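You operate a simulated robot arm through the tools that you are given. There is no shell and no other tool. Be economical: measure what you need, move in short steps, check, and stop when the job is done.

You are at the controls of a simulated two-armed robot. One attempt, no reset.

Task
On the table end, fold the grey cloth in half.

It is judged by the outcome, as a careful person would: the job done as asked, and still so three seconds after it is handed in. It fails if anything else is knocked over, pushed out of place, dropped, spilled or broken. Flat cloth is picked up by pressing the open fingertips on it (5 to 10 N) and closing them slowly along it; thin cloth reads only 2 to 8 mm in the jaws.

Robot
Two 7-joint arms with two-finger parallel grippers on one trunk, on a base that drives. Base frame: it is fixed to the floor where the robot stands at the start and does not move with it; the origin is under the middle of the robot, x ahead of it, y to its left, z up. Units: m, rad, N and s.
The left shoulder is at the start at [0.062, 0.198, 1.154], the right one opposite. With the tool pointing down near the work surface each hand reaches from about 0.3 to 0.72 m from the robot's upright axis, wherever it stands, measured 20 degrees to its own side. Places, roughly: table end [0.6, 0.2, 0.9]. Payload 1.57 kg a hand.
Tool frame (each hand has its own): the origin (TCP) lies between the finger pads and is the grasp point; the fingertips stand 0.03 m ahead of it; z points along the fingers, y is the line along which they close. Largest opening 0.11 m; finger width 0.024, thickness 0.012; the body of the gripper, 0.048 by 0.112 m, starts 0.078 m behind the TCP.
Orientation is that of the tool frame in the base frame, as a unit quaternion [x, y, z, w]. With the fingers straight down and closing along the base's y, the tool's x points along the base's -x, its y along +y and its z along -z.

Tools
- The arms move only by the tool send_rows. It takes "left_increments", "right_increments" or both (then of equal length, played together; a hand with none holds still); each is a list of rows, each a list of 7 numbers: the closure, from 0 (fully open) to 1 (shut), then the shift along the tool's x, y, z in m, then the turn, a rotation vector about the tool's x, y, z in rad. In form: [[claw, dx, dy, dz, wx, wy, wz], ...]. A call has 1 to 10 rows; each row is the pose to reach, as a shift and turn from the pose commanded when the call began, along the tool's axes at that moment. Each row takes 0.2 s and may step no farther than 0.05 m and 0.15 rad from the row before; otherwise, or with a gripper value out of range, the whole call is refused. Where a pose cannot be reached the arm comes as near as it can. A force on the tool above 40 N (or 10 N above the force at the start of the call, whichever is more), or a blocked arm, ends the call early, and 0.2 s more pass. The fingers move at their own pace (about 0.072 m/s each) and stop on an object; they squeeze with about 24 N. The grip force told is the motor's: it shows also when the fingers shut on nothing. Time passes only in rows, and 0.2 s behind the last, so rows that repeat a pose let the fingers close. It gives the time, the measured TCP pose, the force on the tool (base axes), the opening and the grip force at its end, in the units of the frame above (readings bear some noise), with the torque about the TCP (base axes, N m) and any sound that the robot's microphone picked up.
- Cameras (640 x 400 px; columns grow to the right, rows downward): "scene" is now at [0.0982, 0.0231, 1.7288]; the picture's right is [0.34, -0.94, 0.00], its down [-0.80, -0.28, -0.53] and it looks along [0.50, 0.18, -0.85] (base axes); focal length 257 px, centre (320, 200). "left" rides on the left gripper at [0.07, -0.016, -0.142] in its tool frame; the picture's right is [0.23, 0.97, 0.00], its down [-0.86, 0.20, -0.48] and it looks along [-0.47, 0.11, 0.88] (tool axes); focal length 222 px, centre (320, 200). "right" rides on the right gripper at [0.07, 0.016, -0.141] in its tool frame; the picture's right is [-0.23, 0.97, 0.00], its down [-0.86, -0.20, -0.48] and it looks along [-0.47, -0.11, 0.88] (tool axes); focal length 222 px, centre (320, 200). There is no depth. A picture from a camera that has moved, and an enlarged one, comes with that camera's place and axes in the base frame and with its lens.
- snapshot(camera): a new picture of that camera. No time passes.
- raise_lower(by): slides the trunk up (or, below 0, down) by that many m; the arms and the scene camera ride with it, the base frame stays. It gives what a move gives, with no picture.
- drive_base(legs): drives the robot by 1 to 6 legs, each [ahead, left, turn to the left] in m, m and rad, along the robot's own axes; the way and the turn of a leg run together, so that a leg with both is an arc; at most 1.5 m and 3.142 rad a leg. The arms and the cameras ride along, it lands a little off, and it stops where it bumps. It gives what a move gives.
- head_to(pan, tilt): turns the head with the scene camera to pan (to the left, within 1.501 rad either way) and tilt (down, from -0.506 to 1.204), counted from straight ahead of the robot. It gives what a move gives.
- inspect(camera, box): a new picture of the part [left, top, right, bottom] of that camera's present view, enlarged. No time passes.
- finish_job(): hands the job in; it is judged then, once.

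Go step by step. Nothing tells you exact positions but the pictures and the camera data: compare them with the known pose of the tool, close in by small moves and look again before you grip or let go. The budget is 120 turns and 92 pictures, counting those below and the enlarged ones. Unless the task says otherwise, let go and move clear before handing in.

The tools are called by a JSON object that holds its "name" and its "arguments". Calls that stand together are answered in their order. send_rows: Moves the arms, as the interface text tells. Its arguments: {"type":"object","properties":{"left_increments":{"type":"array","items":{"type":"array","items":{"type":"number"}}},"right_increments":{"type":"array","items":{"type":"array","items":{"type":"number"}}}},"required":[]} The other tools are called the same way: raise_lower (by) slides the trunk up or down; drive_base (legs) drives the base; head_to (pan, tilt) turns the head that bears the scene camera; snapshot (camera) takes a picture; inspect (camera, box) takes an enlarged picture of a part of a camera's view; finish_job () hands the job in.

At the start:

```text
t: 0.0
left_ee_pos: [0.5198, 0.3169, 1.1025]
left_ee_rot: [0.0, 1.0, 0.0, -0.001]
left_wrist_force: [0.2, 0.7, -1.0]
left_moment: [-0.02, 0.0, -0.01]
left_width: 0.1101
left_grasp_force: 0.1
right_ee_pos: [0.3707, -0.0869, 1.1213]
right_ee_rot: [0.0, 1.0, -0.001, 0.0]
right_wrist_force: [-0.3, 0.0, 0.1]
right_moment: [0.03, 0.0, -0.01]
right_width: 0.11
right_grasp_force: 0.0
trunk travel left (down, up): [-0.75, 0.24]
robot x, y, heading: [-0.0012, 0.0003, 0.0]
head pan, tilt: [0.342, 1.009]
```

scene: 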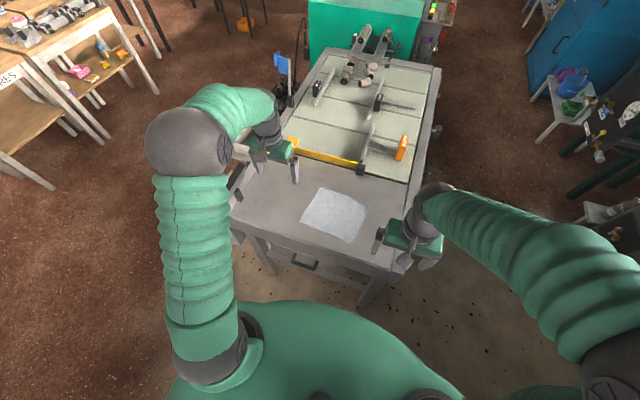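
right: 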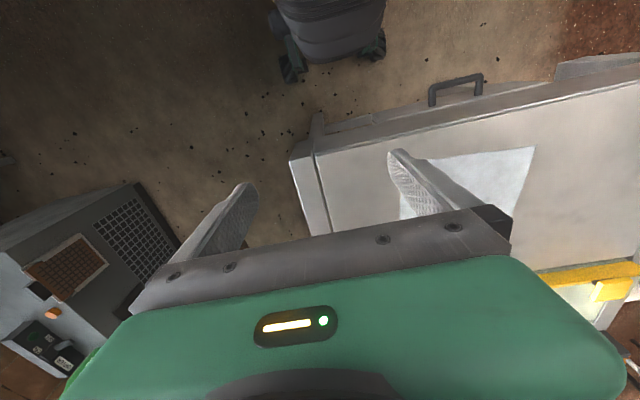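
left: 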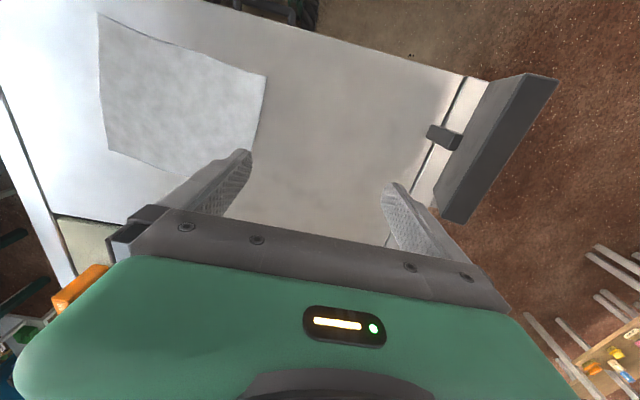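

The grey cloth lies on the near table end, roughly square. I'll look closer to measure its corners.

{"name": "inspect", "arguments": {"camera": "scene", "box": [220, 130, 460, 280]}}

{"name": "inspect", "arguments": {"camera": "left", "box": [0, 0, 320, 200]}}

```text
2.67 times, centred on (340, 205) of scene
camera zoom: at [0.0982, 0.0231, 1.7288], right [0.34, -0.94, 0.0], down [-0.8, -0.28, -0.53], along [0.5, 0.18, -0.85], focal length 685 px, centre (267, 187)
```

zoom: 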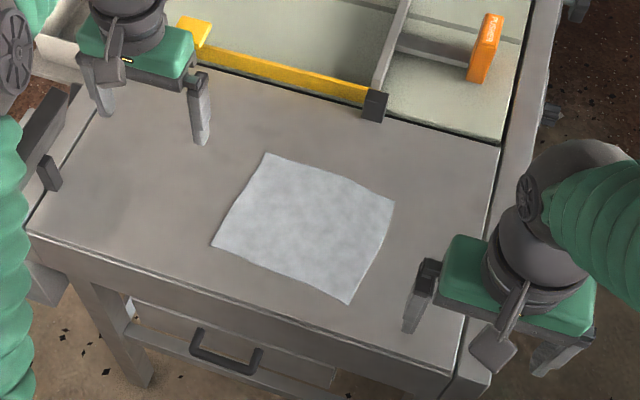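

```text
2.00 times, centred on (160, 100) of left
camera zoom: at [0.4528, 0.3, 1.2449], right [-0.23, 0.97, 0.0], down [0.86, 0.2, 0.48], along [0.47, 0.11, -0.88], focal length 444 px, centre (640, 400)
```

zoom: 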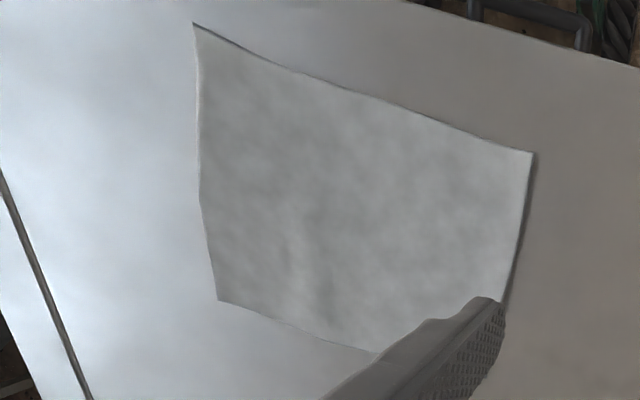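

The cloth is a roughly 0.19 × 0.165 m rectangle, with corners near (0.627,0.215), (0.610,0.023), (0.445,0.041) and (0.463,0.232), and the table top is near z 0.92. I'll centre the robot on it, then fold the near edge over to the far edge with both hands.

{"name": "drive_base", "arguments": {"legs": [[0, 0.12, 0]]}}

{"name": "snapshot", "arguments": {"camera": "scene"}}

```text
t: 1.2
left_ee_pos: [0.5206, 0.4014, 1.1128]
left_ee_rot: [0.002, 1.0, 0.012, 0.001]
left_wrist_force: [-0.3, 0.3, 0.0]
left_moment: [0.09, -0.01, 0.0]
left_width: 0.1098
left_grasp_force: 0.2
right_ee_pos: [0.3696, 0.0009, 1.1206]
right_ee_rot: [0.001, 1.0, 0.013, 0.0]
right_wrist_force: [-0.6, -1.4, 0.1]
right_moment: [0.15, -0.02, -0.01]
right_width: 0.1095
right_grasp_force: 0.1
trunk travel left (down, up): [-0.75, 0.24]
robot x, y, heading: [0.0007, 0.1166, -0.002]
head pan, tilt: [0.342, 1.009]
```

```text
86 pictures are left
camera scene: at [0.0974, 0.0933, 1.7289], right [0.33, -0.94, -0.03], down [-0.8, -0.27, -0.54], along [0.5, 0.2, -0.84], focal length 257 px, centre (320, 200)
```

scene: 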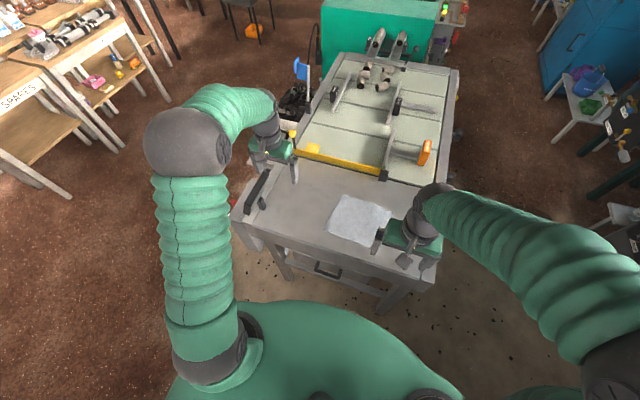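

The base moved about 0.117 m. I'll point the head at the cloth and let the arms settle.

{"name": "head_to", "arguments": {"pan": 0.05, "tilt": 0.95}}

{"name": "send_rows", "arguments": {"left_increments": [[0.5, 0, 0, 0, 0, 0, 0], [0.65, 0, 0, 0, 0, 0, 0]], "right_increments": [[0.5, 0, 0, 0, 0, 0, 0], [0.65, 0, 0, 0, 0, 0, 0]]}}

{"name": "inspect", "arguments": {"camera": "scene", "box": [200, 100, 440, 250]}}

```text
t: 2.0
left_ee_pos: [0.5195, 0.41, 1.1098]
left_ee_rot: [0.003, 1.0, 0.007, 0.001]
left_wrist_force: [0.1, -0.7, 0.4]
left_moment: [0.03, 0.04, 0.01]
left_width: 0.1101
left_grasp_force: 0.1
right_ee_pos: [0.3689, 0.0075, 1.1212]
right_ee_rot: [0.002, 1.0, 0.007, 0.001]
right_wrist_force: [-0.3, -0.4, 0.1]
right_moment: [0.02, 0.02, -0.02]
right_width: 0.1099
right_grasp_force: 0.0
trunk travel left (down, up): [-0.75, 0.24]
robot x, y, heading: [-0.0013, 0.1089, -0.004]
head pan, tilt: [0.051, 0.949]
```

```text
t: 2.6
left_ee_pos: [0.5194, 0.4358, 1.1041]
left_ee_rot: [0.001, 1.0, -0.002, 0.0]
left_wrist_force: [0.4, 0.2, 1.0]
left_moment: [0.02, 0.0, 0.04]
left_width: 0.0382
left_grasp_force: 0.0
right_ee_pos: [0.3681, 0.0338, 1.1232]
right_ee_rot: [0.001, 1.0, -0.003, 0.001]
right_wrist_force: [0.3, -0.2, 0.8]
right_moment: [-0.04, 0.01, -0.01]
right_width: 0.0382
right_grasp_force: 0.0
trunk travel left (down, up): [-0.75, 0.24]
robot x, y, heading: [0.0004, 0.1177, 0.001]
head pan, tilt: [0.051, 0.949]
```

```text
2.67 times, centred on (320, 175) of scene
camera zoom: at [0.1054, 0.1339, 1.7329], right [0.05, -1.0, 0.01], down [-0.81, -0.05, -0.58], along [0.58, 0.02, -0.81], focal length 685 px, centre (320, 267)
```

zoom: 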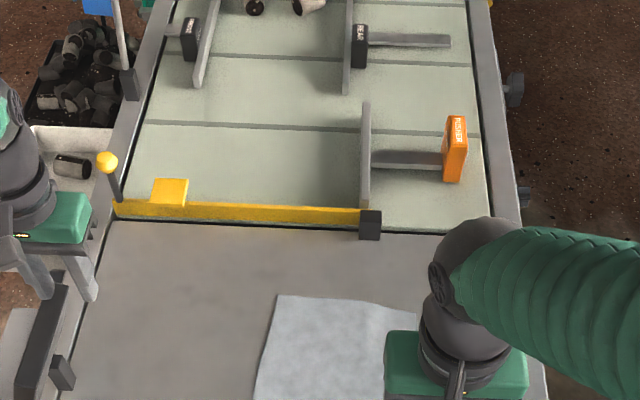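

Next I'll move both hands to hover over the near corners, yawed slightly to match the cloth.

{"name": "send_rows", "arguments": {"left_increments": [[0.65, 0.008, -0.038, 0.012, 0, 0, 0.017], [0.65, 0.016, -0.077, 0.023, 0, 0, 0.034], [0.65, 0.024, -0.115, 0.035, 0, 0, 0.05], [0.65, 0.032, -0.153, 0.047, 0, 0, 0.067], [0.65, 0.04, -0.192, 0.058, 0, 0, 0.084], [0.65, 0.048, -0.23, 0.07, 0, 0, 0.1], [0.65, 0.048, -0.23, 0.07, 0, 0, 0.1]], "right_increments": [[0.65, -0.015, 0.005, 0.015, 0, 0, 0.017], [0.65, -0.03, 0.01, 0.03, 0, 0, 0.034], [0.65, -0.045, 0.015, 0.045, 0, 0, 0.05], [0.65, -0.06, 0.02, 0.06, 0, 0, 0.067], [0.65, -0.075, 0.026, 0.075, 0, 0, 0.084], [0.65, -0.089, 0.031, 0.09, 0, 0, 0.1], [0.65, -0.089, 0.031, 0.09, 0, 0, 0.1]]}}

{"name": "snapshot", "arguments": {"camera": "scene"}}

{"name": "snapshot", "arguments": {"camera": "left"}}

{"name": "snapshot", "arguments": {"camera": "right"}}

```text
t: 4.2
left_ee_pos: [0.4689, 0.2042, 1.0353]
left_ee_rot: [0.052, 0.999, -0.004, 0.001]
left_wrist_force: [0.0, 0.9, -0.1]
left_moment: [-0.04, 0.01, 0.03]
left_width: 0.0385
left_grasp_force: 0.1
right_ee_pos: [0.4582, 0.0647, 1.0334]
right_ee_rot: [0.051, 0.999, -0.003, 0.001]
right_wrist_force: [0.5, 0.7, 0.2]
right_moment: [-0.05, -0.01, 0.01]
right_width: 0.0386
right_grasp_force: 0.0
trunk travel left (down, up): [-0.75, 0.24]
robot x, y, heading: [-0.0007, 0.1164, -0.0]
head pan, tilt: [0.051, 0.949]
```

```text
84 pictures are left
camera scene: at [0.1056, 0.1255, 1.733], right [0.05, -1.0, 0.0], down [-0.81, -0.04, -0.58], along [0.58, 0.03, -0.81], focal length 257 px, centre (320, 200)
```

scene: 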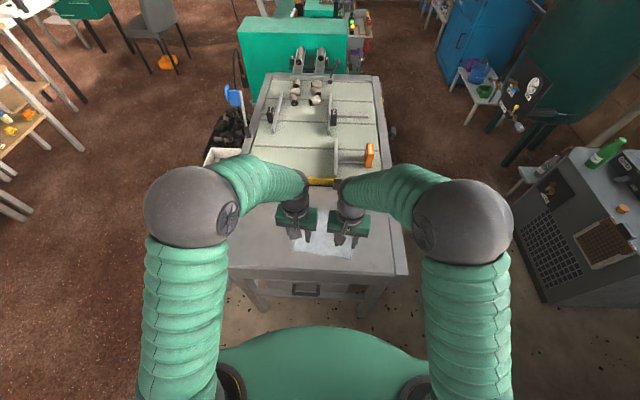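

```text
83 pictures are left
camera left: at [0.4003, 0.196, 1.1758], right [-0.13, 0.99, -0.01], down [0.87, 0.11, 0.48], along [0.48, 0.06, -0.88], focal length 222 px, centre (320, 200)
```

left: 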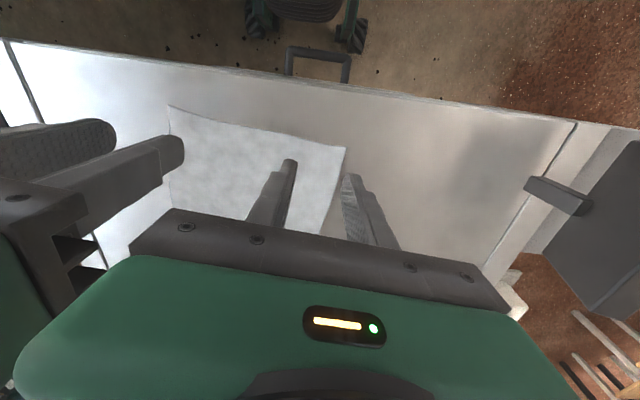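

```text
82 pictures are left
camera right: at [0.39, 0.089, 1.1739], right [0.33, 0.95, 0.0], down [0.83, -0.28, 0.48], along [0.45, -0.16, -0.88], focal length 222 px, centre (320, 200)
```

right: 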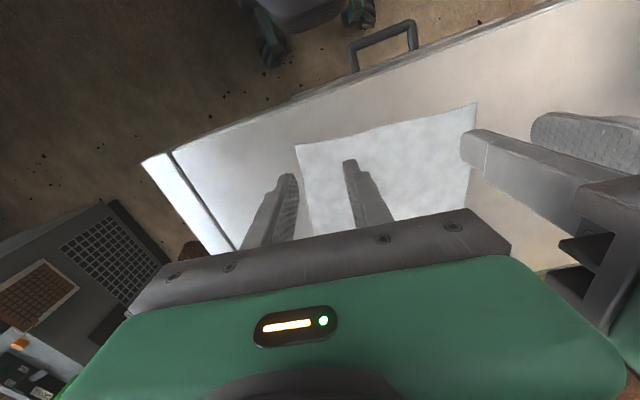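

The corners check out at D (0.466,0.234) and C (0.445,0.039), with the table near 0.92. I'll lower to just above the cloth with about 0.03 m finger opening.

{"name": "send_rows", "arguments": {"left_increments": [[0.7, -0.004, 0.004, 0.03, 0, 0, 0], [0.73, -0.004, 0.004, 0.06, 0, 0, 0], [0.73, -0.004, 0.004, 0.072, 0, 0, 0], [0.73, -0.004, 0.004, 0.072, 0, 0, 0]], "right_increments": [[0.7, 0.001, -0.002, 0.03, 0, 0, 0], [0.73, 0.001, -0.002, 0.06, 0, 0, 0], [0.73, 0.001, -0.002, 0.07, 0, 0, 0], [0.73, 0.001, -0.002, 0.07, 0, 0, 0]]}}

{"name": "snapshot", "arguments": {"camera": "left"}}

{"name": "snapshot", "arguments": {"camera": "right"}}

```text
t: 5.2
left_ee_pos: [0.476, 0.2038, 0.9624]
left_ee_rot: [0.052, 0.999, -0.001, 0.001]
left_wrist_force: [-0.8, -0.4, 0.0]
left_moment: [-0.01, -0.03, -0.02]
left_width: 0.0297
left_grasp_force: 0.0
right_ee_pos: [0.4573, 0.0594, 0.9629]
right_ee_rot: [0.052, 0.999, -0.001, 0.002]
right_wrist_force: [1.2, 0.0, -1.3]
right_moment: [0.01, -0.01, 0.0]
right_width: 0.0296
right_grasp_force: 0.1
trunk travel left (down, up): [-0.75, 0.24]
robot x, y, heading: [0.0008, 0.1154, -0.002]
head pan, tilt: [0.051, 0.949]
```

```text
81 pictures are left
camera left: at [0.4055, 0.1952, 1.1042], right [-0.13, 0.99, 0.0], down [0.87, 0.11, 0.48], along [0.48, 0.06, -0.88], focal length 222 px, centre (320, 200)
```

left: 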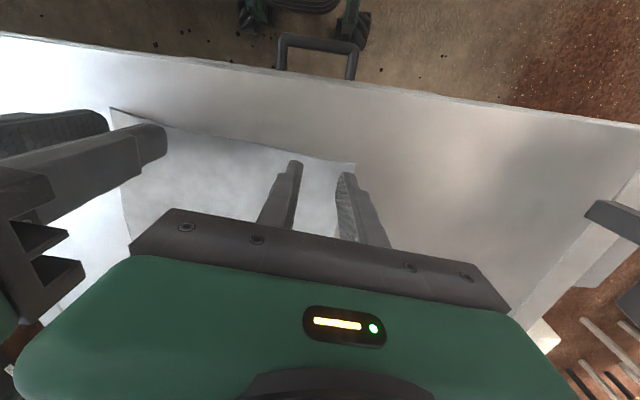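

```text
80 pictures are left
camera right: at [0.3888, 0.0822, 1.1041], right [0.33, 0.95, 0.0], down [0.83, -0.28, 0.48], along [0.45, -0.16, -0.88], focal length 222 px, centre (320, 200)
```

right: 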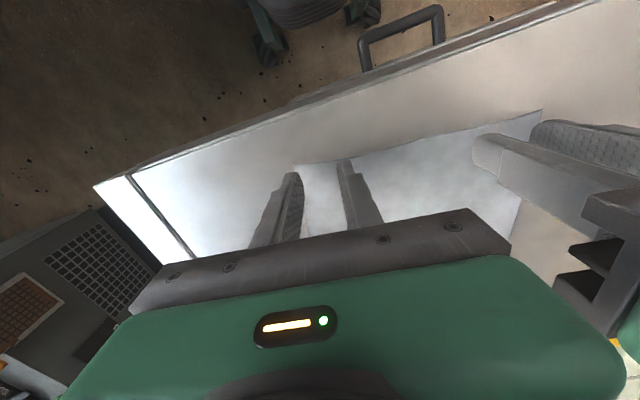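

Both hands are just above the corners and placed well. I'll nudge them slightly and lower to find contact.

{"name": "send_rows", "arguments": {"left_increments": [[0.73, 0.003, 0.003, 0.004, 0, 0, 0], [0.73, 0.003, 0.003, 0.008, 0, 0, 0], [0.73, 0.003, 0.003, 0.01, 0, 0, 0], [0.73, 0.003, 0.003, 0.01, 0, 0, 0]], "right_increments": [[0.73, 0, 0.004, 0.004, 0, 0, 0], [0.73, 0, 0.004, 0.008, 0, 0, 0], [0.73, 0, 0.004, 0.01, 0, 0, 0], [0.73, 0, 0.004, 0.01, 0, 0, 0]]}}

```text
t: 6.2
left_ee_pos: [0.4723, 0.207, 0.9532]
left_ee_rot: [0.052, 0.999, -0.001, 0.002]
left_wrist_force: [-0.1, 1.1, 5.9]
left_moment: [0.05, -0.02, 0.02]
left_width: 0.03
left_grasp_force: 0.2
right_ee_pos: [0.4572, 0.0613, 0.9543]
right_ee_rot: [0.052, 0.999, -0.001, 0.001]
right_wrist_force: [-0.3, 0.0, 2.4]
right_moment: [0.02, -0.05, -0.01]
right_width: 0.0295
right_grasp_force: 0.0
trunk travel left (down, up): [-0.75, 0.24]
robot x, y, heading: [0.001, 0.1193, -0.001]
head pan, tilt: [0.051, 0.949]
```

Contact found on both hands. I'll press a bit more to reach 6–9 N.

{"name": "send_rows", "arguments": {"left_increments": [[0.73, 0, 0, 0.001, 0, 0, 0], [0.73, 0, 0, 0.001, 0, 0, 0]], "right_increments": [[0.73, 0, 0, 0.002, 0, 0, 0], [0.73, 0, 0, 0.003, 0, 0, 0]]}}

```text
t: 6.8
left_ee_pos: [0.4692, 0.2061, 0.9534]
left_ee_rot: [0.052, 0.999, -0.001, 0.002]
left_wrist_force: [1.6, 0.3, 3.2]
left_moment: [0.03, -0.01, -0.01]
left_width: 0.0296
left_grasp_force: 0.0
right_ee_pos: [0.4568, 0.0614, 0.9537]
right_ee_rot: [0.052, 0.999, -0.001, 0.005]
right_wrist_force: [0.7, -1.6, 33.8]
right_moment: [-0.02, 0.02, 0.01]
right_width: 0.0297
right_grasp_force: 0.2
trunk travel left (down, up): [-0.75, 0.24]
robot x, y, heading: [0.0005, 0.1166, -0.0]
head pan, tilt: [0.051, 0.949]
```

The right hand now presses too hard, so I'll back it off and add a little on the left.

{"name": "send_rows", "arguments": {"left_increments": [[0.73, 0, 0, 0.0005, 0, 0, 0], [0.73, 0, 0, 0.0005, 0, 0, 0]], "right_increments": [[0.73, 0, 0, -0.002, 0, 0, 0], [0.73, 0, 0, -0.002, 0, 0, 0]]}}

```text
t: 7.4
left_ee_pos: [0.4711, 0.2069, 0.9529]
left_ee_rot: [0.05, 0.999, -0.001, 0.003]
left_wrist_force: [-3.3, -0.3, 20.0]
left_moment: [0.15, 0.14, 0.03]
left_width: 0.0295
left_grasp_force: 0.1
right_ee_pos: [0.4561, 0.0607, 0.9541]
right_ee_rot: [0.052, 0.999, -0.001, 0.002]
right_wrist_force: [2.4, 0.9, 15.0]
right_moment: [0.09, -0.07, -0.01]
right_width: 0.0298
right_grasp_force: 0.0
trunk travel left (down, up): [-0.75, 0.24]
robot x, y, heading: [-0.0006, 0.1159, -0.006]
head pan, tilt: [0.051, 0.949]
```

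{"name": "send_rows", "arguments": {"left_increments": [[0.73, 0, 0, -0.0007, 0, 0, 0], [0.73, 0, 0, -0.0007, 0, 0, 0], [0.73, 0, 0, -0.0007, 0, 0, 0]], "right_increments": [[0.73, 0, 0, -0.0005, 0, 0, 0], [0.73, 0, 0, -0.0005, 0, 0, 0], [0.73, 0, 0, -0.0005, 0, 0, 0]]}}

```text
t: 8.2
left_ee_pos: [0.4715, 0.2064, 0.9532]
left_ee_rot: [0.052, 0.999, 0.0, 0.001]
left_wrist_force: [-2.3, -1.3, 14.2]
left_moment: [0.08, 0.11, 0.01]
left_width: 0.0296
left_grasp_force: 0.2
right_ee_pos: [0.4561, 0.0606, 0.9536]
right_ee_rot: [0.051, 0.999, -0.001, 0.002]
right_wrist_force: [0.1, 0.3, 10.6]
right_moment: [0.0, 0.01, 0.01]
right_width: 0.0296
right_grasp_force: 0.2
trunk travel left (down, up): [-0.75, 0.24]
robot x, y, heading: [0.0026, 0.1133, -0.002]
head pan, tilt: [0.051, 0.949]
```

The press is about 10–14 N; I'll ease off slightly and close slowly.

{"name": "send_rows", "arguments": {"left_increments": [[0.74, 0, 0, -0.0005, 0, 0, 0], [0.77, 0, 0, -0.0006, 0, 0, 0], [0.8, 0, 0, -0.0006, 0, 0, 0], [0.83, 0, 0, -0.0006, 0, 0, 0], [0.86, 0, 0, -0.0006, 0, 0, 0], [0.89, 0, 0, -0.0006, 0, 0, 0], [0.92, 0, 0, -0.0006, 0, 0, 0], [0.95, 0, 0, -0.0006, 0, 0, 0], [0.98, 0, 0, -0.0006, 0, 0, 0], [1, 0, 0, -0.0006, 0, 0, 0]], "right_increments": [[0.74, 0, 0, -0.0002, 0, 0, 0], [0.77, 0, 0, -0.0002, 0, 0, 0], [0.8, 0, 0, -0.0002, 0, 0, 0], [0.83, 0, 0, -0.0002, 0, 0, 0], [0.86, 0, 0, -0.0002, 0, 0, 0], [0.89, 0, 0, -0.0002, 0, 0, 0], [0.92, 0, 0, -0.0002, 0, 0, 0], [0.95, 0, 0, -0.0002, 0, 0, 0], [0.98, 0, 0, -0.0002, 0, 0, 0], [1, 0, 0, -0.0002, 0, 0, 0]]}}

{"name": "snapshot", "arguments": {"camera": "left"}}

{"name": "snapshot", "arguments": {"camera": "right"}}

```text
t: 10.4
left_ee_pos: [0.4709, 0.2086, 0.9544]
left_ee_rot: [0.051, 0.999, -0.001, 0.002]
left_wrist_force: [0.5, -0.6, 2.7]
left_moment: [0.02, 0.03, 0.02]
left_width: 0.0
left_grasp_force: 21.2
right_ee_pos: [0.4555, 0.0621, 0.9537]
right_ee_rot: [0.052, 0.999, -0.003, 0.001]
right_wrist_force: [-1.4, -0.3, 20.1]
right_moment: [0.03, -0.02, 0.0]
right_width: 0.0037
right_grasp_force: 24.2
trunk travel left (down, up): [-0.75, 0.24]
robot x, y, heading: [-0.004, 0.1154, 0.0]
head pan, tilt: [0.051, 0.949]
```

```text
79 pictures are left
camera left: at [0.4012, 0.1996, 1.0946], right [-0.13, 0.99, 0.0], down [0.87, 0.11, 0.48], along [0.48, 0.06, -0.88], focal length 222 px, centre (320, 200)
```

left: 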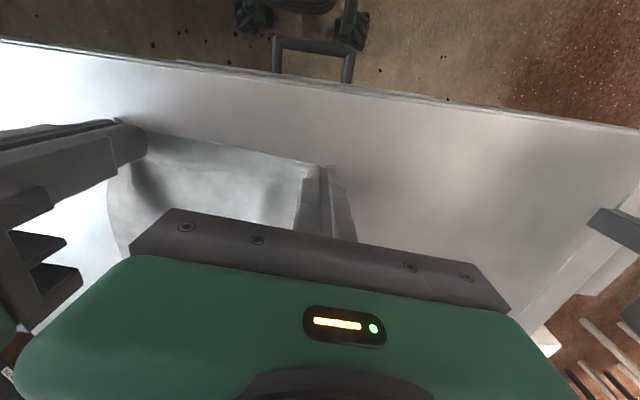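

```text
78 pictures are left
camera right: at [0.3881, 0.0853, 1.095], right [0.33, 0.95, 0.0], down [0.83, -0.28, 0.48], along [0.46, -0.16, -0.88], focal length 222 px, centre (320, 200)
```

right: 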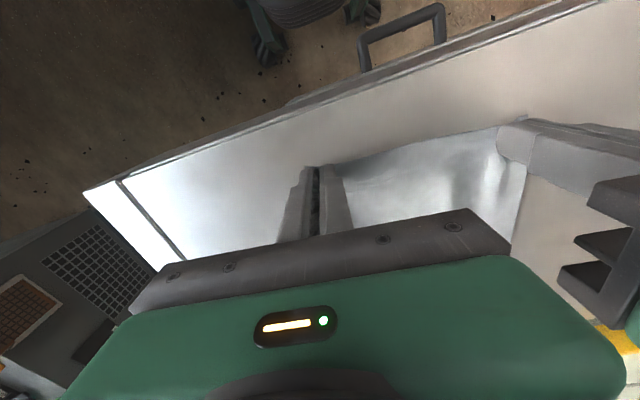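

The right hand gripped cloth (3.7 mm) but the left closed on nothing. I'll hold the right, lift and reopen the left, then look.

{"name": "send_rows", "arguments": {"left_increments": [[1, 0, 0, -0.005, 0, 0, 0], [0.85, 0, 0, -0.01, 0, 0, 0], [0.72, 0, 0, -0.01, 0, 0, 0]], "right_increments": [[1, 0, 0, -0.001, 0, 0, 0], [1, 0, 0, -0.002, 0, 0, 0], [1, 0, 0, -0.002, 0, 0, 0]]}}

{"name": "snapshot", "arguments": {"camera": "left"}}

{"name": "inspect", "arguments": {"camera": "right", "box": [280, 80, 600, 280]}}

```text
t: 11.2
left_ee_pos: [0.4723, 0.2069, 0.9633]
left_ee_rot: [0.051, 0.999, -0.001, 0.001]
left_wrist_force: [-0.6, -0.9, 0.7]
left_moment: [0.0, 0.02, 0.0]
left_width: 0.0308
left_grasp_force: 0.1
right_ee_pos: [0.4573, 0.0617, 0.955]
right_ee_rot: [0.051, 0.999, -0.001, 0.0]
right_wrist_force: [-1.3, 0.6, 6.2]
right_moment: [0.01, 0.04, -0.02]
right_width: 0.0016
right_grasp_force: 23.6
trunk travel left (down, up): [-0.75, 0.24]
robot x, y, heading: [0.0005, 0.117, 0.002]
head pan, tilt: [0.051, 0.949]
```

```text
77 pictures are left
camera left: at [0.4026, 0.1986, 1.1039], right [-0.13, 0.99, 0.0], down [0.87, 0.11, 0.48], along [0.48, 0.06, -0.88], focal length 222 px, centre (320, 200)
```

left: 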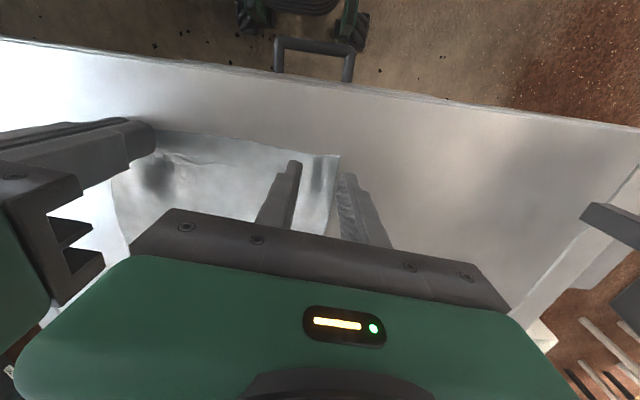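

```text
2.00 times, centred on (440, 180) of right
camera zoom: at [0.3893, 0.0854, 1.0954], right [0.33, 0.95, 0.0], down [0.83, -0.28, 0.48], along [0.45, -0.16, -0.88], focal length 444 px, centre (80, 240)
```

zoom: 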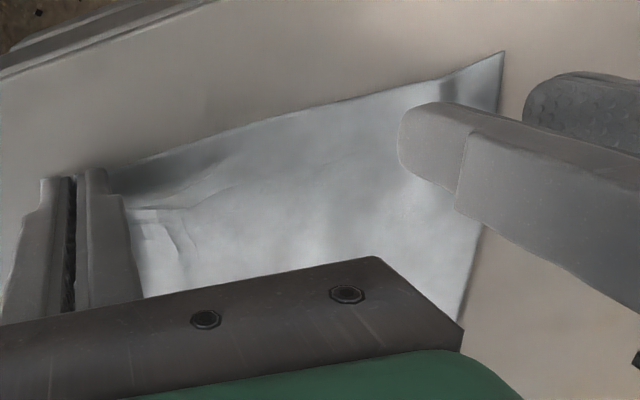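

The right jaw now reads only 1.6 mm. I'll test its hold with a small lift.

{"name": "send_rows", "arguments": {"right_increments": [[1, 0, 0, -0.008, 0, 0, 0], [1, 0, 0, -0.016, 0, 0, 0], [1, 0, 0, -0.02, 0, 0, 0]]}}

{"name": "snapshot", "arguments": {"camera": "left"}}

{"name": "inspect", "arguments": {"camera": "right", "box": [200, 80, 520, 280]}}

```text
t: 12.0
left_ee_pos: [0.4733, 0.2077, 0.9631]
left_ee_rot: [0.052, 0.999, -0.001, 0.001]
left_wrist_force: [-0.4, 0.9, -0.5]
left_moment: [0.0, 0.01, 0.03]
left_width: 0.031
left_grasp_force: 0.1
right_ee_pos: [0.4578, 0.0613, 0.9748]
right_ee_rot: [0.052, 0.999, -0.001, 0.001]
right_wrist_force: [0.1, -0.6, -0.2]
right_moment: [0.01, 0.01, -0.05]
right_width: 0.0021
right_grasp_force: 24.1
trunk travel left (down, up): [-0.75, 0.24]
robot x, y, heading: [0.0006, 0.1143, -0.005]
head pan, tilt: [0.051, 0.949]
```

```text
75 pictures are left
camera left: at [0.403, 0.1983, 1.104], right [-0.13, 0.99, 0.0], down [0.87, 0.11, 0.48], along [0.48, 0.06, -0.88], focal length 222 px, centre (320, 200)
```

left: 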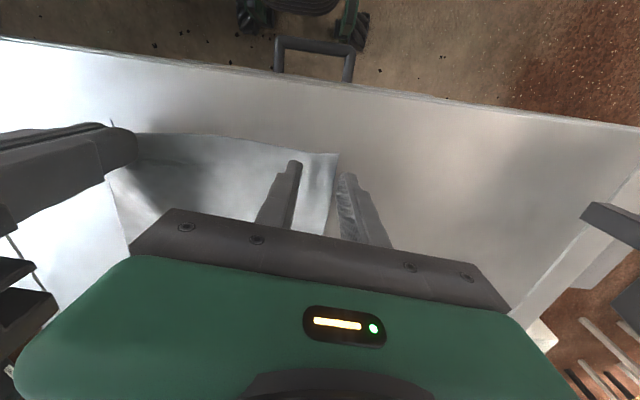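

```text
2.00 times, centred on (360, 180) of right
camera zoom: at [0.3898, 0.0853, 1.1157], right [0.33, 0.95, 0.0], down [0.83, -0.28, 0.48], along [0.45, -0.16, -0.88], focal length 444 px, centre (240, 240)
```

zoom: 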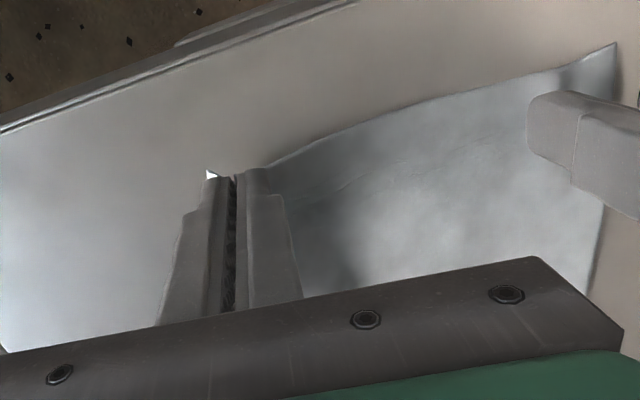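

The right hand does hold the cloth. The left corner is now near (0.456,0.222), so I'll shift the left fingers inward, lower the right again for slack, and press.

{"name": "send_rows", "arguments": {"left_increments": [[0.68, 0.004, -0.009, 0, 0, 0, 0], [0.68, 0.0072, -0.0175, 0, 0, 0, 0], [0.68, 0.0072, -0.0175, 0.005, 0, 0, 0], [0.68, 0.0072, -0.0175, 0.0095, 0, 0, 0], [0.68, 0.0072, -0.0175, 0.0095, 0, 0, 0], [0.68, 0.0072, -0.0175, 0.0095, 0, 0, 0]], "right_increments": [[1, 0, 0, 0.008, 0, 0, 0], [1, 0, 0, 0.016, 0, 0, 0], [1, 0, 0, 0.018, 0, 0, 0], [1, 0, 0, 0.018, 0, 0, 0], [1, 0, 0, 0.018, 0, 0, 0], [1, 0, 0, 0.018, 0, 0, 0]]}}

{"name": "snapshot", "arguments": {"camera": "left"}}

```text
t: 13.4
left_ee_pos: [0.4641, 0.1921, 0.9535]
left_ee_rot: [0.052, 0.999, -0.001, 0.002]
left_wrist_force: [0.1, -0.7, 6.7]
left_moment: [0.08, 0.01, 0.01]
left_width: 0.0351
left_grasp_force: 0.1
right_ee_pos: [0.4559, 0.0621, 0.9571]
right_ee_rot: [0.052, 0.999, -0.001, 0.001]
right_wrist_force: [-0.1, 0.3, -0.3]
right_moment: [0.01, 0.0, 0.0]
right_width: 0.0021
right_grasp_force: 23.6
trunk travel left (down, up): [-0.75, 0.24]
robot x, y, heading: [-0.0014, 0.1137, -0.0]
head pan, tilt: [0.051, 0.949]
```

```text
73 pictures are left
camera left: at [0.3938, 0.1817, 1.0945], right [-0.13, 0.99, 0.0], down [0.87, 0.11, 0.48], along [0.48, 0.06, -0.88], focal length 222 px, centre (320, 200)
```

left: 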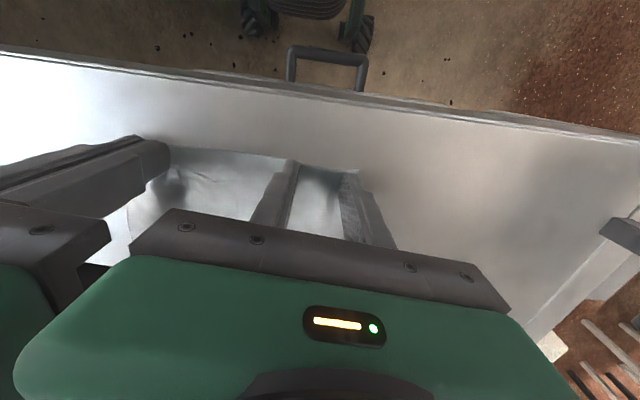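

Both left fingers are on the cloth at about 7 N. I'll press slightly more and close slowly.

{"name": "send_rows", "arguments": {"left_increments": [[0.68, 0, 0, 0.0006, 0, 0, 0], [0.72, 0, 0, 0.0006, 0, 0, 0], [0.76, 0, 0, 0.0006, 0, 0, 0], [0.8, 0, 0, 0.0006, 0, 0, 0], [0.84, 0, 0, 0.0006, 0, 0, 0], [0.88, 0, 0, 0.0006, 0, 0, 0], [0.92, 0, 0, 0.0006, 0, 0, 0], [0.95, 0, 0, 0.0006, 0, 0, 0], [0.98, 0, 0, 0.0006, 0, 0, 0], [1, 0, 0, 0.0006, 0, 0, 0]]}}

{"name": "snapshot", "arguments": {"camera": "left"}}

```text
t: 15.6
left_ee_pos: [0.4625, 0.19, 0.953]
left_ee_rot: [0.052, 0.999, -0.001, 0.002]
left_wrist_force: [0.2, 0.4, 16.0]
left_moment: [0.02, 0.01, 0.0]
left_width: 0.0023
left_grasp_force: 24.0
right_ee_pos: [0.4554, 0.0616, 0.9576]
right_ee_rot: [0.052, 0.999, 0.0, 0.002]
right_wrist_force: [0.2, 1.5, 0.3]
right_moment: [0.08, 0.02, -0.01]
right_width: 0.0019
right_grasp_force: 23.5
trunk travel left (down, up): [-0.75, 0.24]
robot x, y, heading: [0.0003, 0.1126, -0.001]
head pan, tilt: [0.051, 0.949]
```

```text
72 pictures are left
camera left: at [0.3929, 0.1818, 1.0944], right [-0.13, 0.99, 0.0], down [0.87, 0.11, 0.48], along [0.48, 0.06, -0.88], focal length 222 px, centre (320, 200)
```

left: 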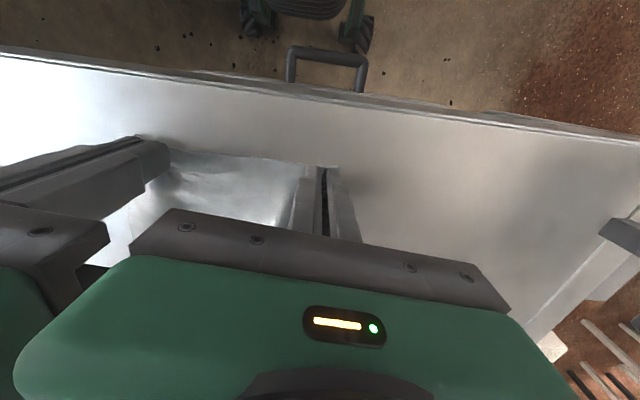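

The left now reads 2.3 mm, so it seems gripped. I'll lift both by 2 cm to verify.

{"name": "send_rows", "arguments": {"left_increments": [[1, 0, 0, -0.008, 0, 0, 0], [1, 0, 0, -0.016, 0, 0, 0], [1, 0, 0, -0.022, 0, 0, 0]], "right_increments": [[1, 0, 0, -0.006, 0, 0, 0], [1, 0, 0, -0.012, 0, 0, 0], [1, 0, 0, -0.018, 0, 0, 0]]}}

{"name": "snapshot", "arguments": {"camera": "left"}}

{"name": "snapshot", "arguments": {"camera": "right"}}

{"name": "inspect", "arguments": {"camera": "scene", "box": [220, 160, 420, 285]}}

```text
t: 16.4
left_ee_pos: [0.4635, 0.1899, 0.9748]
left_ee_rot: [0.051, 0.999, -0.001, 0.001]
left_wrist_force: [0.7, 0.3, 0.3]
left_moment: [0.0, 0.04, 0.03]
left_width: 0.002
left_grasp_force: 23.0
right_ee_pos: [0.4568, 0.0612, 0.9751]
right_ee_rot: [0.052, 0.999, -0.001, 0.0]
right_wrist_force: [-0.4, 0.8, -0.8]
right_moment: [0.01, -0.01, 0.01]
right_width: 0.0014
right_grasp_force: 23.6
trunk travel left (down, up): [-0.75, 0.24]
robot x, y, heading: [-0.0022, 0.1132, -0.003]
head pan, tilt: [0.051, 0.949]
```

```text
71 pictures are left
camera left: at [0.3939, 0.1816, 1.1158], right [-0.13, 0.99, 0.0], down [0.87, 0.11, 0.48], along [0.48, 0.06, -0.88], focal length 222 px, centre (320, 200)
```

left: 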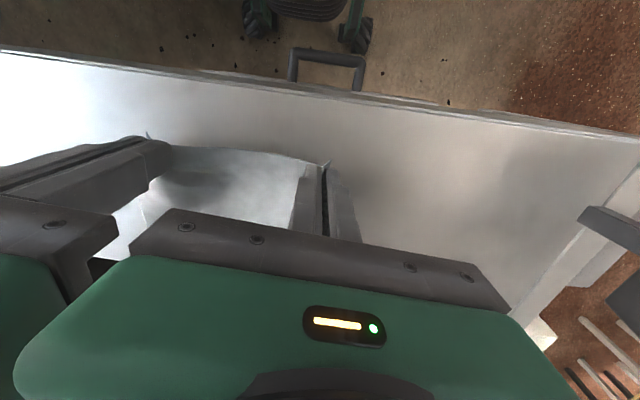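

```text
70 pictures are left
camera right: at [0.3896, 0.0851, 1.1164], right [0.33, 0.95, 0.0], down [0.83, -0.28, 0.48], along [0.45, -0.16, -0.88], focal length 222 px, centre (320, 200)
```

right: 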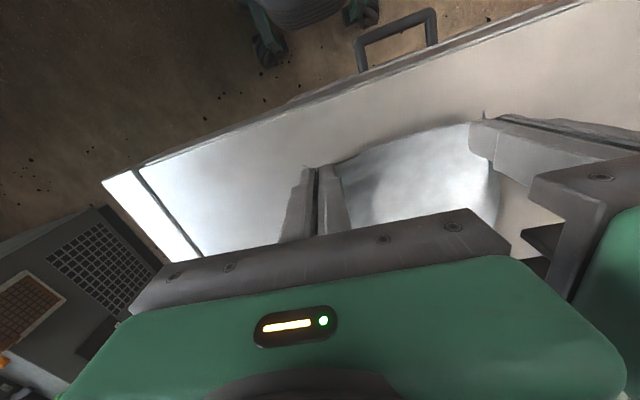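

```text
3.20 times, centred on (320, 222) of scene
camera zoom: at [0.1058, 0.118, 1.7329], right [0.05, -1.0, 0.0], down [-0.81, -0.04, -0.58], along [0.58, 0.03, -0.81], focal length 822 px, centre (320, 128)
```

zoom: 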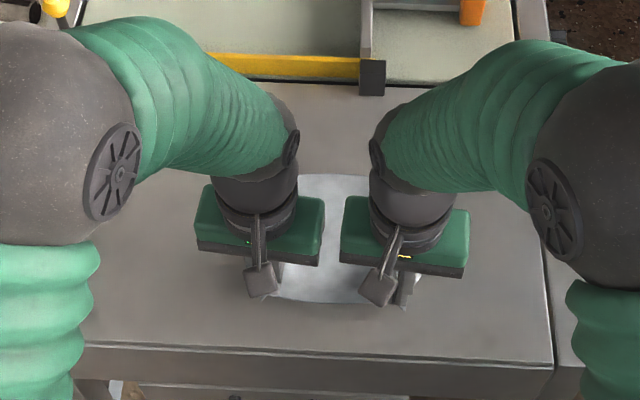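

Both near corners are held and lifted, and the far edge is still near x 0.62. I'll swing the near edge up and forward in an arc, tilting the fingers forward, and check halfway.

{"name": "send_rows", "arguments": {"left_increments": [[1, -0.005, 0, -0.009, 0, 0, 0], [1, -0.01, 0, -0.017, 0, 0, 0], [1, -0.018, 0, -0.026, 0, -0.05, 0], [1, -0.027, 0, -0.035, 0, -0.1, 0], [1, -0.038, 0, -0.042, 0, -0.15, 0], [1, -0.049, 0, -0.0485, 0, -0.2, 0], [1, -0.06, 0, -0.052, 0, -0.28, 0], [1, -0.07, 0, -0.054, 0, -0.35, 0]], "right_increments": [[1, -0.005, 0, -0.009, 0, 0, 0], [1, -0.01, 0, -0.017, 0, 0, 0], [1, -0.018, 0, -0.026, 0, -0.05, 0], [1, -0.027, 0, -0.035, 0, -0.1, 0], [1, -0.037, 0, -0.042, 0, -0.15, 0], [1, -0.047, 0, -0.0485, 0, -0.2, 0], [1, -0.057, 0, -0.052, 0, -0.28, 0], [1, -0.067, 0, -0.054, 0, -0.35, 0]]}}

{"name": "snapshot", "arguments": {"camera": "left"}}

{"name": "snapshot", "arguments": {"camera": "right"}}

{"name": "inspect", "arguments": {"camera": "scene", "box": [220, 160, 420, 285]}}

```text
t: 18.2
left_ee_pos: [0.5341, 0.1822, 1.0285]
left_ee_rot: [0.051, 0.983, -0.01, 0.176]
left_wrist_force: [1.1, 0.3, -0.1]
left_moment: [-0.03, -0.01, -0.02]
left_width: 0.002
left_grasp_force: 24.0
right_ee_pos: [0.5253, 0.0555, 1.0304]
right_ee_rot: [0.051, 0.983, -0.01, 0.175]
right_wrist_force: [-0.7, -0.9, -0.3]
right_moment: [0.02, 0.0, 0.01]
right_width: 0.0018
right_grasp_force: 23.4
trunk travel left (down, up): [-0.75, 0.24]
robot x, y, heading: [0.0046, 0.1116, -0.001]
head pan, tilt: [0.051, 0.949]
```

```text
68 pictures are left
camera left: at [0.4198, 0.1791, 1.1371], right [-0.11, 0.99, -0.08], down [0.65, 0.13, 0.74], along [0.75, 0.03, -0.66], focal length 222 px, centre (320, 200)
```

left: 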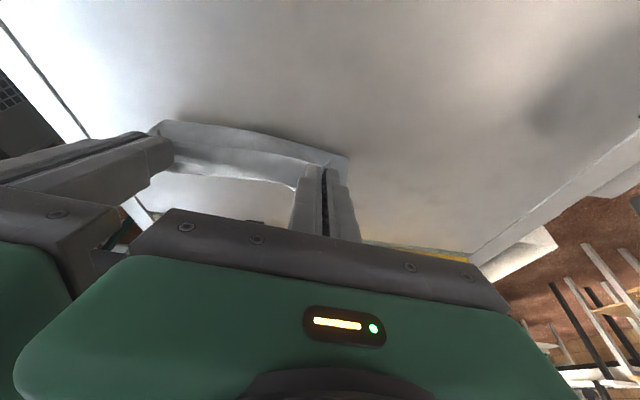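

```text
67 pictures are left
camera right: at [0.413, 0.083, 1.138], right [0.31, 0.95, 0.08], down [0.61, -0.26, 0.74], along [0.73, -0.19, -0.66], focal length 222 px, centre (320, 200)
```

right: 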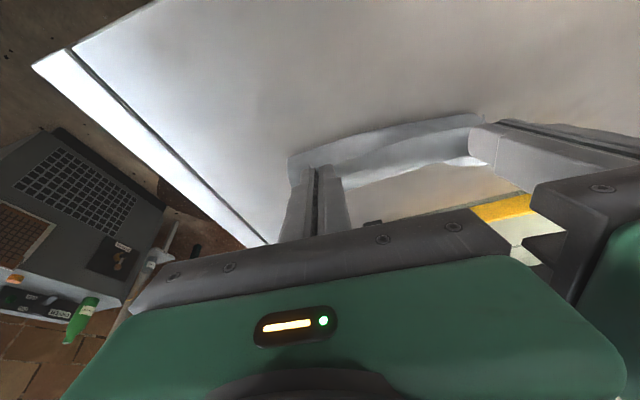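

```text
3.20 times, centred on (320, 222) of scene
camera zoom: at [0.1059, 0.1184, 1.733], right [0.05, -1.0, 0.0], down [-0.81, -0.04, -0.58], along [0.58, 0.03, -0.81], focal length 822 px, centre (320, 128)
```

zoom: 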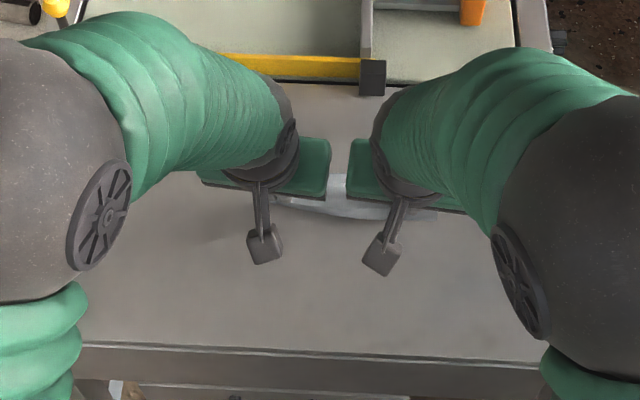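

The cloth hangs from both hands, with its far part still flat on the table near x 0.56–0.62. Tilting the fingers back towards me will lay the edge down without a hook, so I'll rotate that way and check.

{"name": "send_rows", "arguments": {"left_increments": [[1, -0.0035, 0, 0.0013, 0, 0.12, 0], [1, -0.007, 0, 0.0026, 0, 0.24, 0], [1, -0.0105, 0, 0.0039, 0, 0.36, 0], [1, -0.014, 0, 0.0052, 0, 0.48, 0], [1, -0.0175, 0, 0.0064, 0, 0.6, 0], [1, -0.0175, 0, 0.0064, 0, 0.7, 0]], "right_increments": [[1, -0.0035, 0, 0.0013, 0, 0.12, 0], [1, -0.007, 0, 0.0026, 0, 0.24, 0], [1, -0.0105, 0, 0.0039, 0, 0.36, 0], [1, -0.014, 0, 0.0052, 0, 0.48, 0], [1, -0.0175, 0, 0.0064, 0, 0.6, 0], [1, -0.0175, 0, 0.0064, 0, 0.7, 0]]}}

{"name": "snapshot", "arguments": {"camera": "left"}}

{"name": "snapshot", "arguments": {"camera": "scene"}}

```text
t: 19.6
left_ee_pos: [0.5538, 0.1823, 1.0287]
left_ee_rot: [0.051, 0.983, 0.008, -0.174]
left_wrist_force: [0.7, -0.2, 0.2]
left_moment: [0.02, 0.02, 0.03]
left_width: 0.0021
left_grasp_force: 23.2
right_ee_pos: [0.5446, 0.0509, 1.0286]
right_ee_rot: [0.05, 0.983, 0.008, -0.175]
right_wrist_force: [0.2, -0.1, -0.3]
right_moment: [-0.03, 0.02, -0.01]
right_width: 0.0019
right_grasp_force: 23.9
trunk travel left (down, up): [-0.75, 0.24]
robot x, y, heading: [0.0001, 0.1116, -0.004]
head pan, tilt: [0.051, 0.949]
```

```text
65 pictures are left
camera left: at [0.537, 0.1672, 1.1847], right [-0.11, 0.99, 0.08], down [0.98, 0.1, 0.15], along [0.15, 0.09, -0.98], focal length 222 px, centre (320, 200)
```

left: 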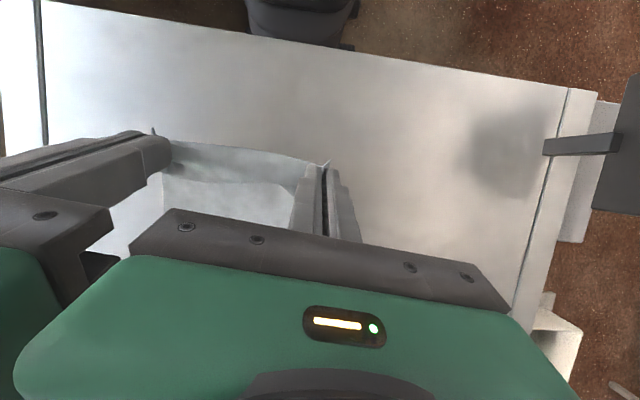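

```text
64 pictures are left
camera scene: at [0.1105, 0.1175, 1.7327], right [0.05, -1.0, 0.0], down [-0.81, -0.04, -0.58], along [0.58, 0.03, -0.82], focal length 257 px, centre (320, 200)
```

scene: 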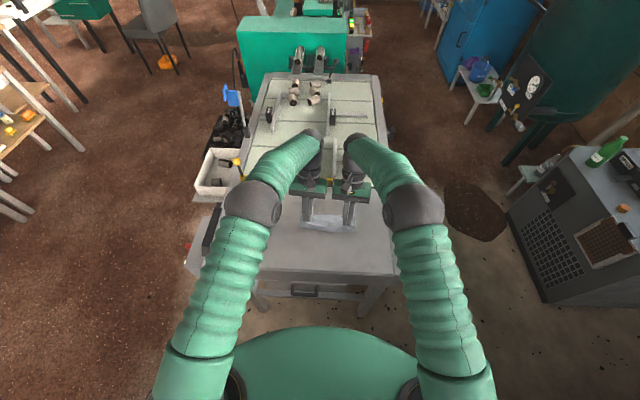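

The hands tilt well and still hold the cloth. I'll drive forward a little, since there is clear room ahead of the base, to give reach for the placing pose and carry the edge forward.

{"name": "drive_base", "arguments": {"legs": [[0.06, 0, 0]]}}

{"name": "send_rows", "arguments": {"left_increments": [[1, 0, 0, 0, 0, 0, 0], [1, 0, 0, 0, 0, 0, 0]], "right_increments": [[1, 0, 0, 0, 0, 0, 0], [1, 0, 0, 0, 0, 0, 0]]}}

{"name": "inspect", "arguments": {"camera": "scene", "box": [220, 150, 420, 275]}}

{"name": "snapshot", "arguments": {"camera": "left"}}

```text
t: 20.6
left_ee_pos: [0.6026, 0.1807, 1.0345]
left_ee_rot: [0.051, 0.984, 0.009, -0.169]
left_wrist_force: [-0.7, 0.0, 0.8]
left_moment: [0.0, -0.03, -0.01]
left_width: 0.002
left_grasp_force: 23.6
right_ee_pos: [0.5943, 0.0533, 1.0334]
right_ee_rot: [0.051, 0.984, 0.009, -0.169]
right_wrist_force: [0.5, 0.7, 0.9]
right_moment: [-0.03, -0.02, -0.02]
right_width: 0.0017
right_grasp_force: 23.2
trunk travel left (down, up): [-0.75, 0.24]
robot x, y, heading: [0.0576, 0.1143, 0.0]
head pan, tilt: [0.051, 0.949]
```

```text
t: 21.2
left_ee_pos: [0.6067, 0.1809, 1.0312]
left_ee_rot: [0.052, 0.984, 0.009, -0.171]
left_wrist_force: [0.5, -0.9, 0.0]
left_moment: [0.01, -0.03, -0.04]
left_width: 0.002
left_grasp_force: 23.6
right_ee_pos: [0.5979, 0.0525, 1.0334]
right_ee_rot: [0.051, 0.984, 0.009, -0.171]
right_wrist_force: [-0.7, 0.0, 0.2]
right_moment: [0.01, -0.01, -0.01]
right_width: 0.0018
right_grasp_force: 23.6
trunk travel left (down, up): [-0.75, 0.24]
robot x, y, heading: [0.0572, 0.1179, 0.0]
head pan, tilt: [0.051, 0.949]
```

```text
3.20 times, centred on (320, 212) of scene
camera zoom: at [0.161, 0.1176, 1.7333], right [0.05, -1.0, 0.0], down [-0.81, -0.04, -0.58], along [0.58, 0.03, -0.81], focal length 822 px, centre (320, 160)
```

zoom: 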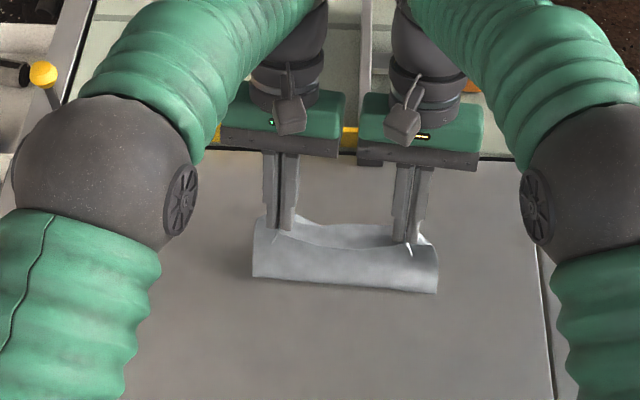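

```text
62 pictures are left
camera left: at [0.5889, 0.1662, 1.1888], right [-0.11, 0.99, 0.08], down [0.98, 0.1, 0.16], along [0.15, 0.09, -0.98], focal length 222 px, centre (320, 200)
```

left: 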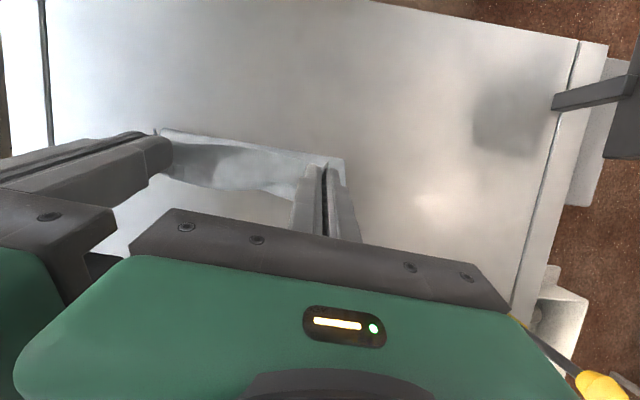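

The fold is forming nicely, with the crease near x 0.573 and the far edge now near 0.65. I'll continue forward and down in a first stage.

{"name": "send_rows", "arguments": {"left_increments": [[1, -0.011, 0, 0.005, 0, 0.04, 0], [1, -0.022, 0, 0.01, 0, 0.08, 0], [1, -0.033, 0, 0.016, 0, 0.12, 0], [1, -0.0447, 0, 0.0212, 0, 0.15, 0], [1, -0.0447, 0, 0.0212, 0, 0.15, 0]], "right_increments": [[1, -0.011, 0, 0.005, 0, 0.04, 0], [1, -0.022, 0, 0.01, 0, 0.08, 0], [1, -0.033, 0, 0.016, 0, 0.12, 0], [1, -0.0447, 0, 0.0212, 0, 0.15, 0], [1, -0.0447, 0, 0.0212, 0, 0.15, 0]]}}

{"name": "inspect", "arguments": {"camera": "scene", "box": [240, 150, 400, 250]}}

{"name": "snapshot", "arguments": {"camera": "left"}}

```text
t: 22.4
left_ee_pos: [0.6153, 0.1827, 1.0028]
left_ee_rot: [0.051, 0.968, 0.013, -0.247]
left_wrist_force: [-0.3, -4.2, -0.2]
left_moment: [-0.09, 0.01, 0.08]
left_width: 0.0021
left_grasp_force: 23.7
left hand out of reach, approached as far as the arm can: row 3, 4, 5
right_ee_pos: [0.6197, 0.0476, 0.9998]
right_ee_rot: [0.05, 0.968, 0.012, -0.247]
right_wrist_force: [-0.3, 3.4, -0.8]
right_moment: [0.09, 0.04, -0.02]
right_width: 0.0019
right_grasp_force: 23.8
right hand out of reach, approached as far as the arm can: row 3, 4, 5
trunk travel left (down, up): [-0.75, 0.24]
robot x, y, heading: [0.0579, 0.1171, -0.001]
head pan, tilt: [0.051, 0.949]
```

```text
4.00 times, centred on (320, 200) of scene
camera zoom: at [0.1678, 0.1176, 1.7328], right [0.05, -1.0, 0.0], down [-0.81, -0.04, -0.58], along [0.58, 0.03, -0.82], focal length 1028 px, centre (320, 200)
```

zoom: 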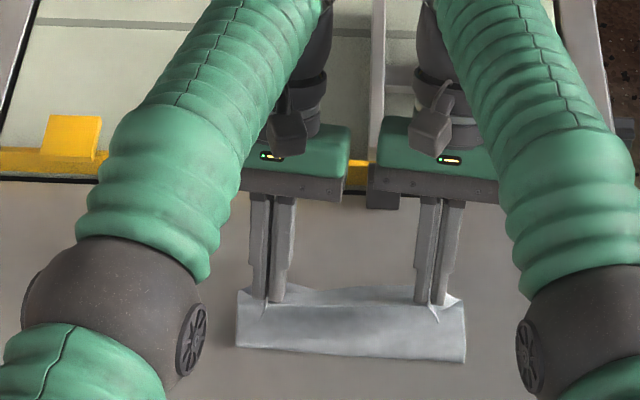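

```text
60 pictures are left
camera left: at [0.6213, 0.1658, 1.1601], right [-0.1, 0.99, 0.11], down [1.0, 0.1, 0.01], along [0.0, 0.11, -0.99], focal length 222 px, centre (320, 200)
```

left: 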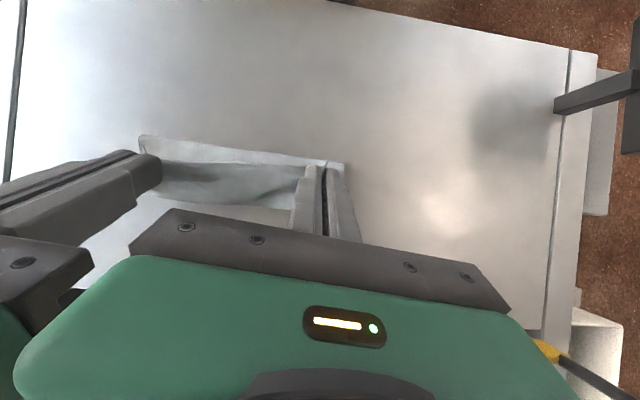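

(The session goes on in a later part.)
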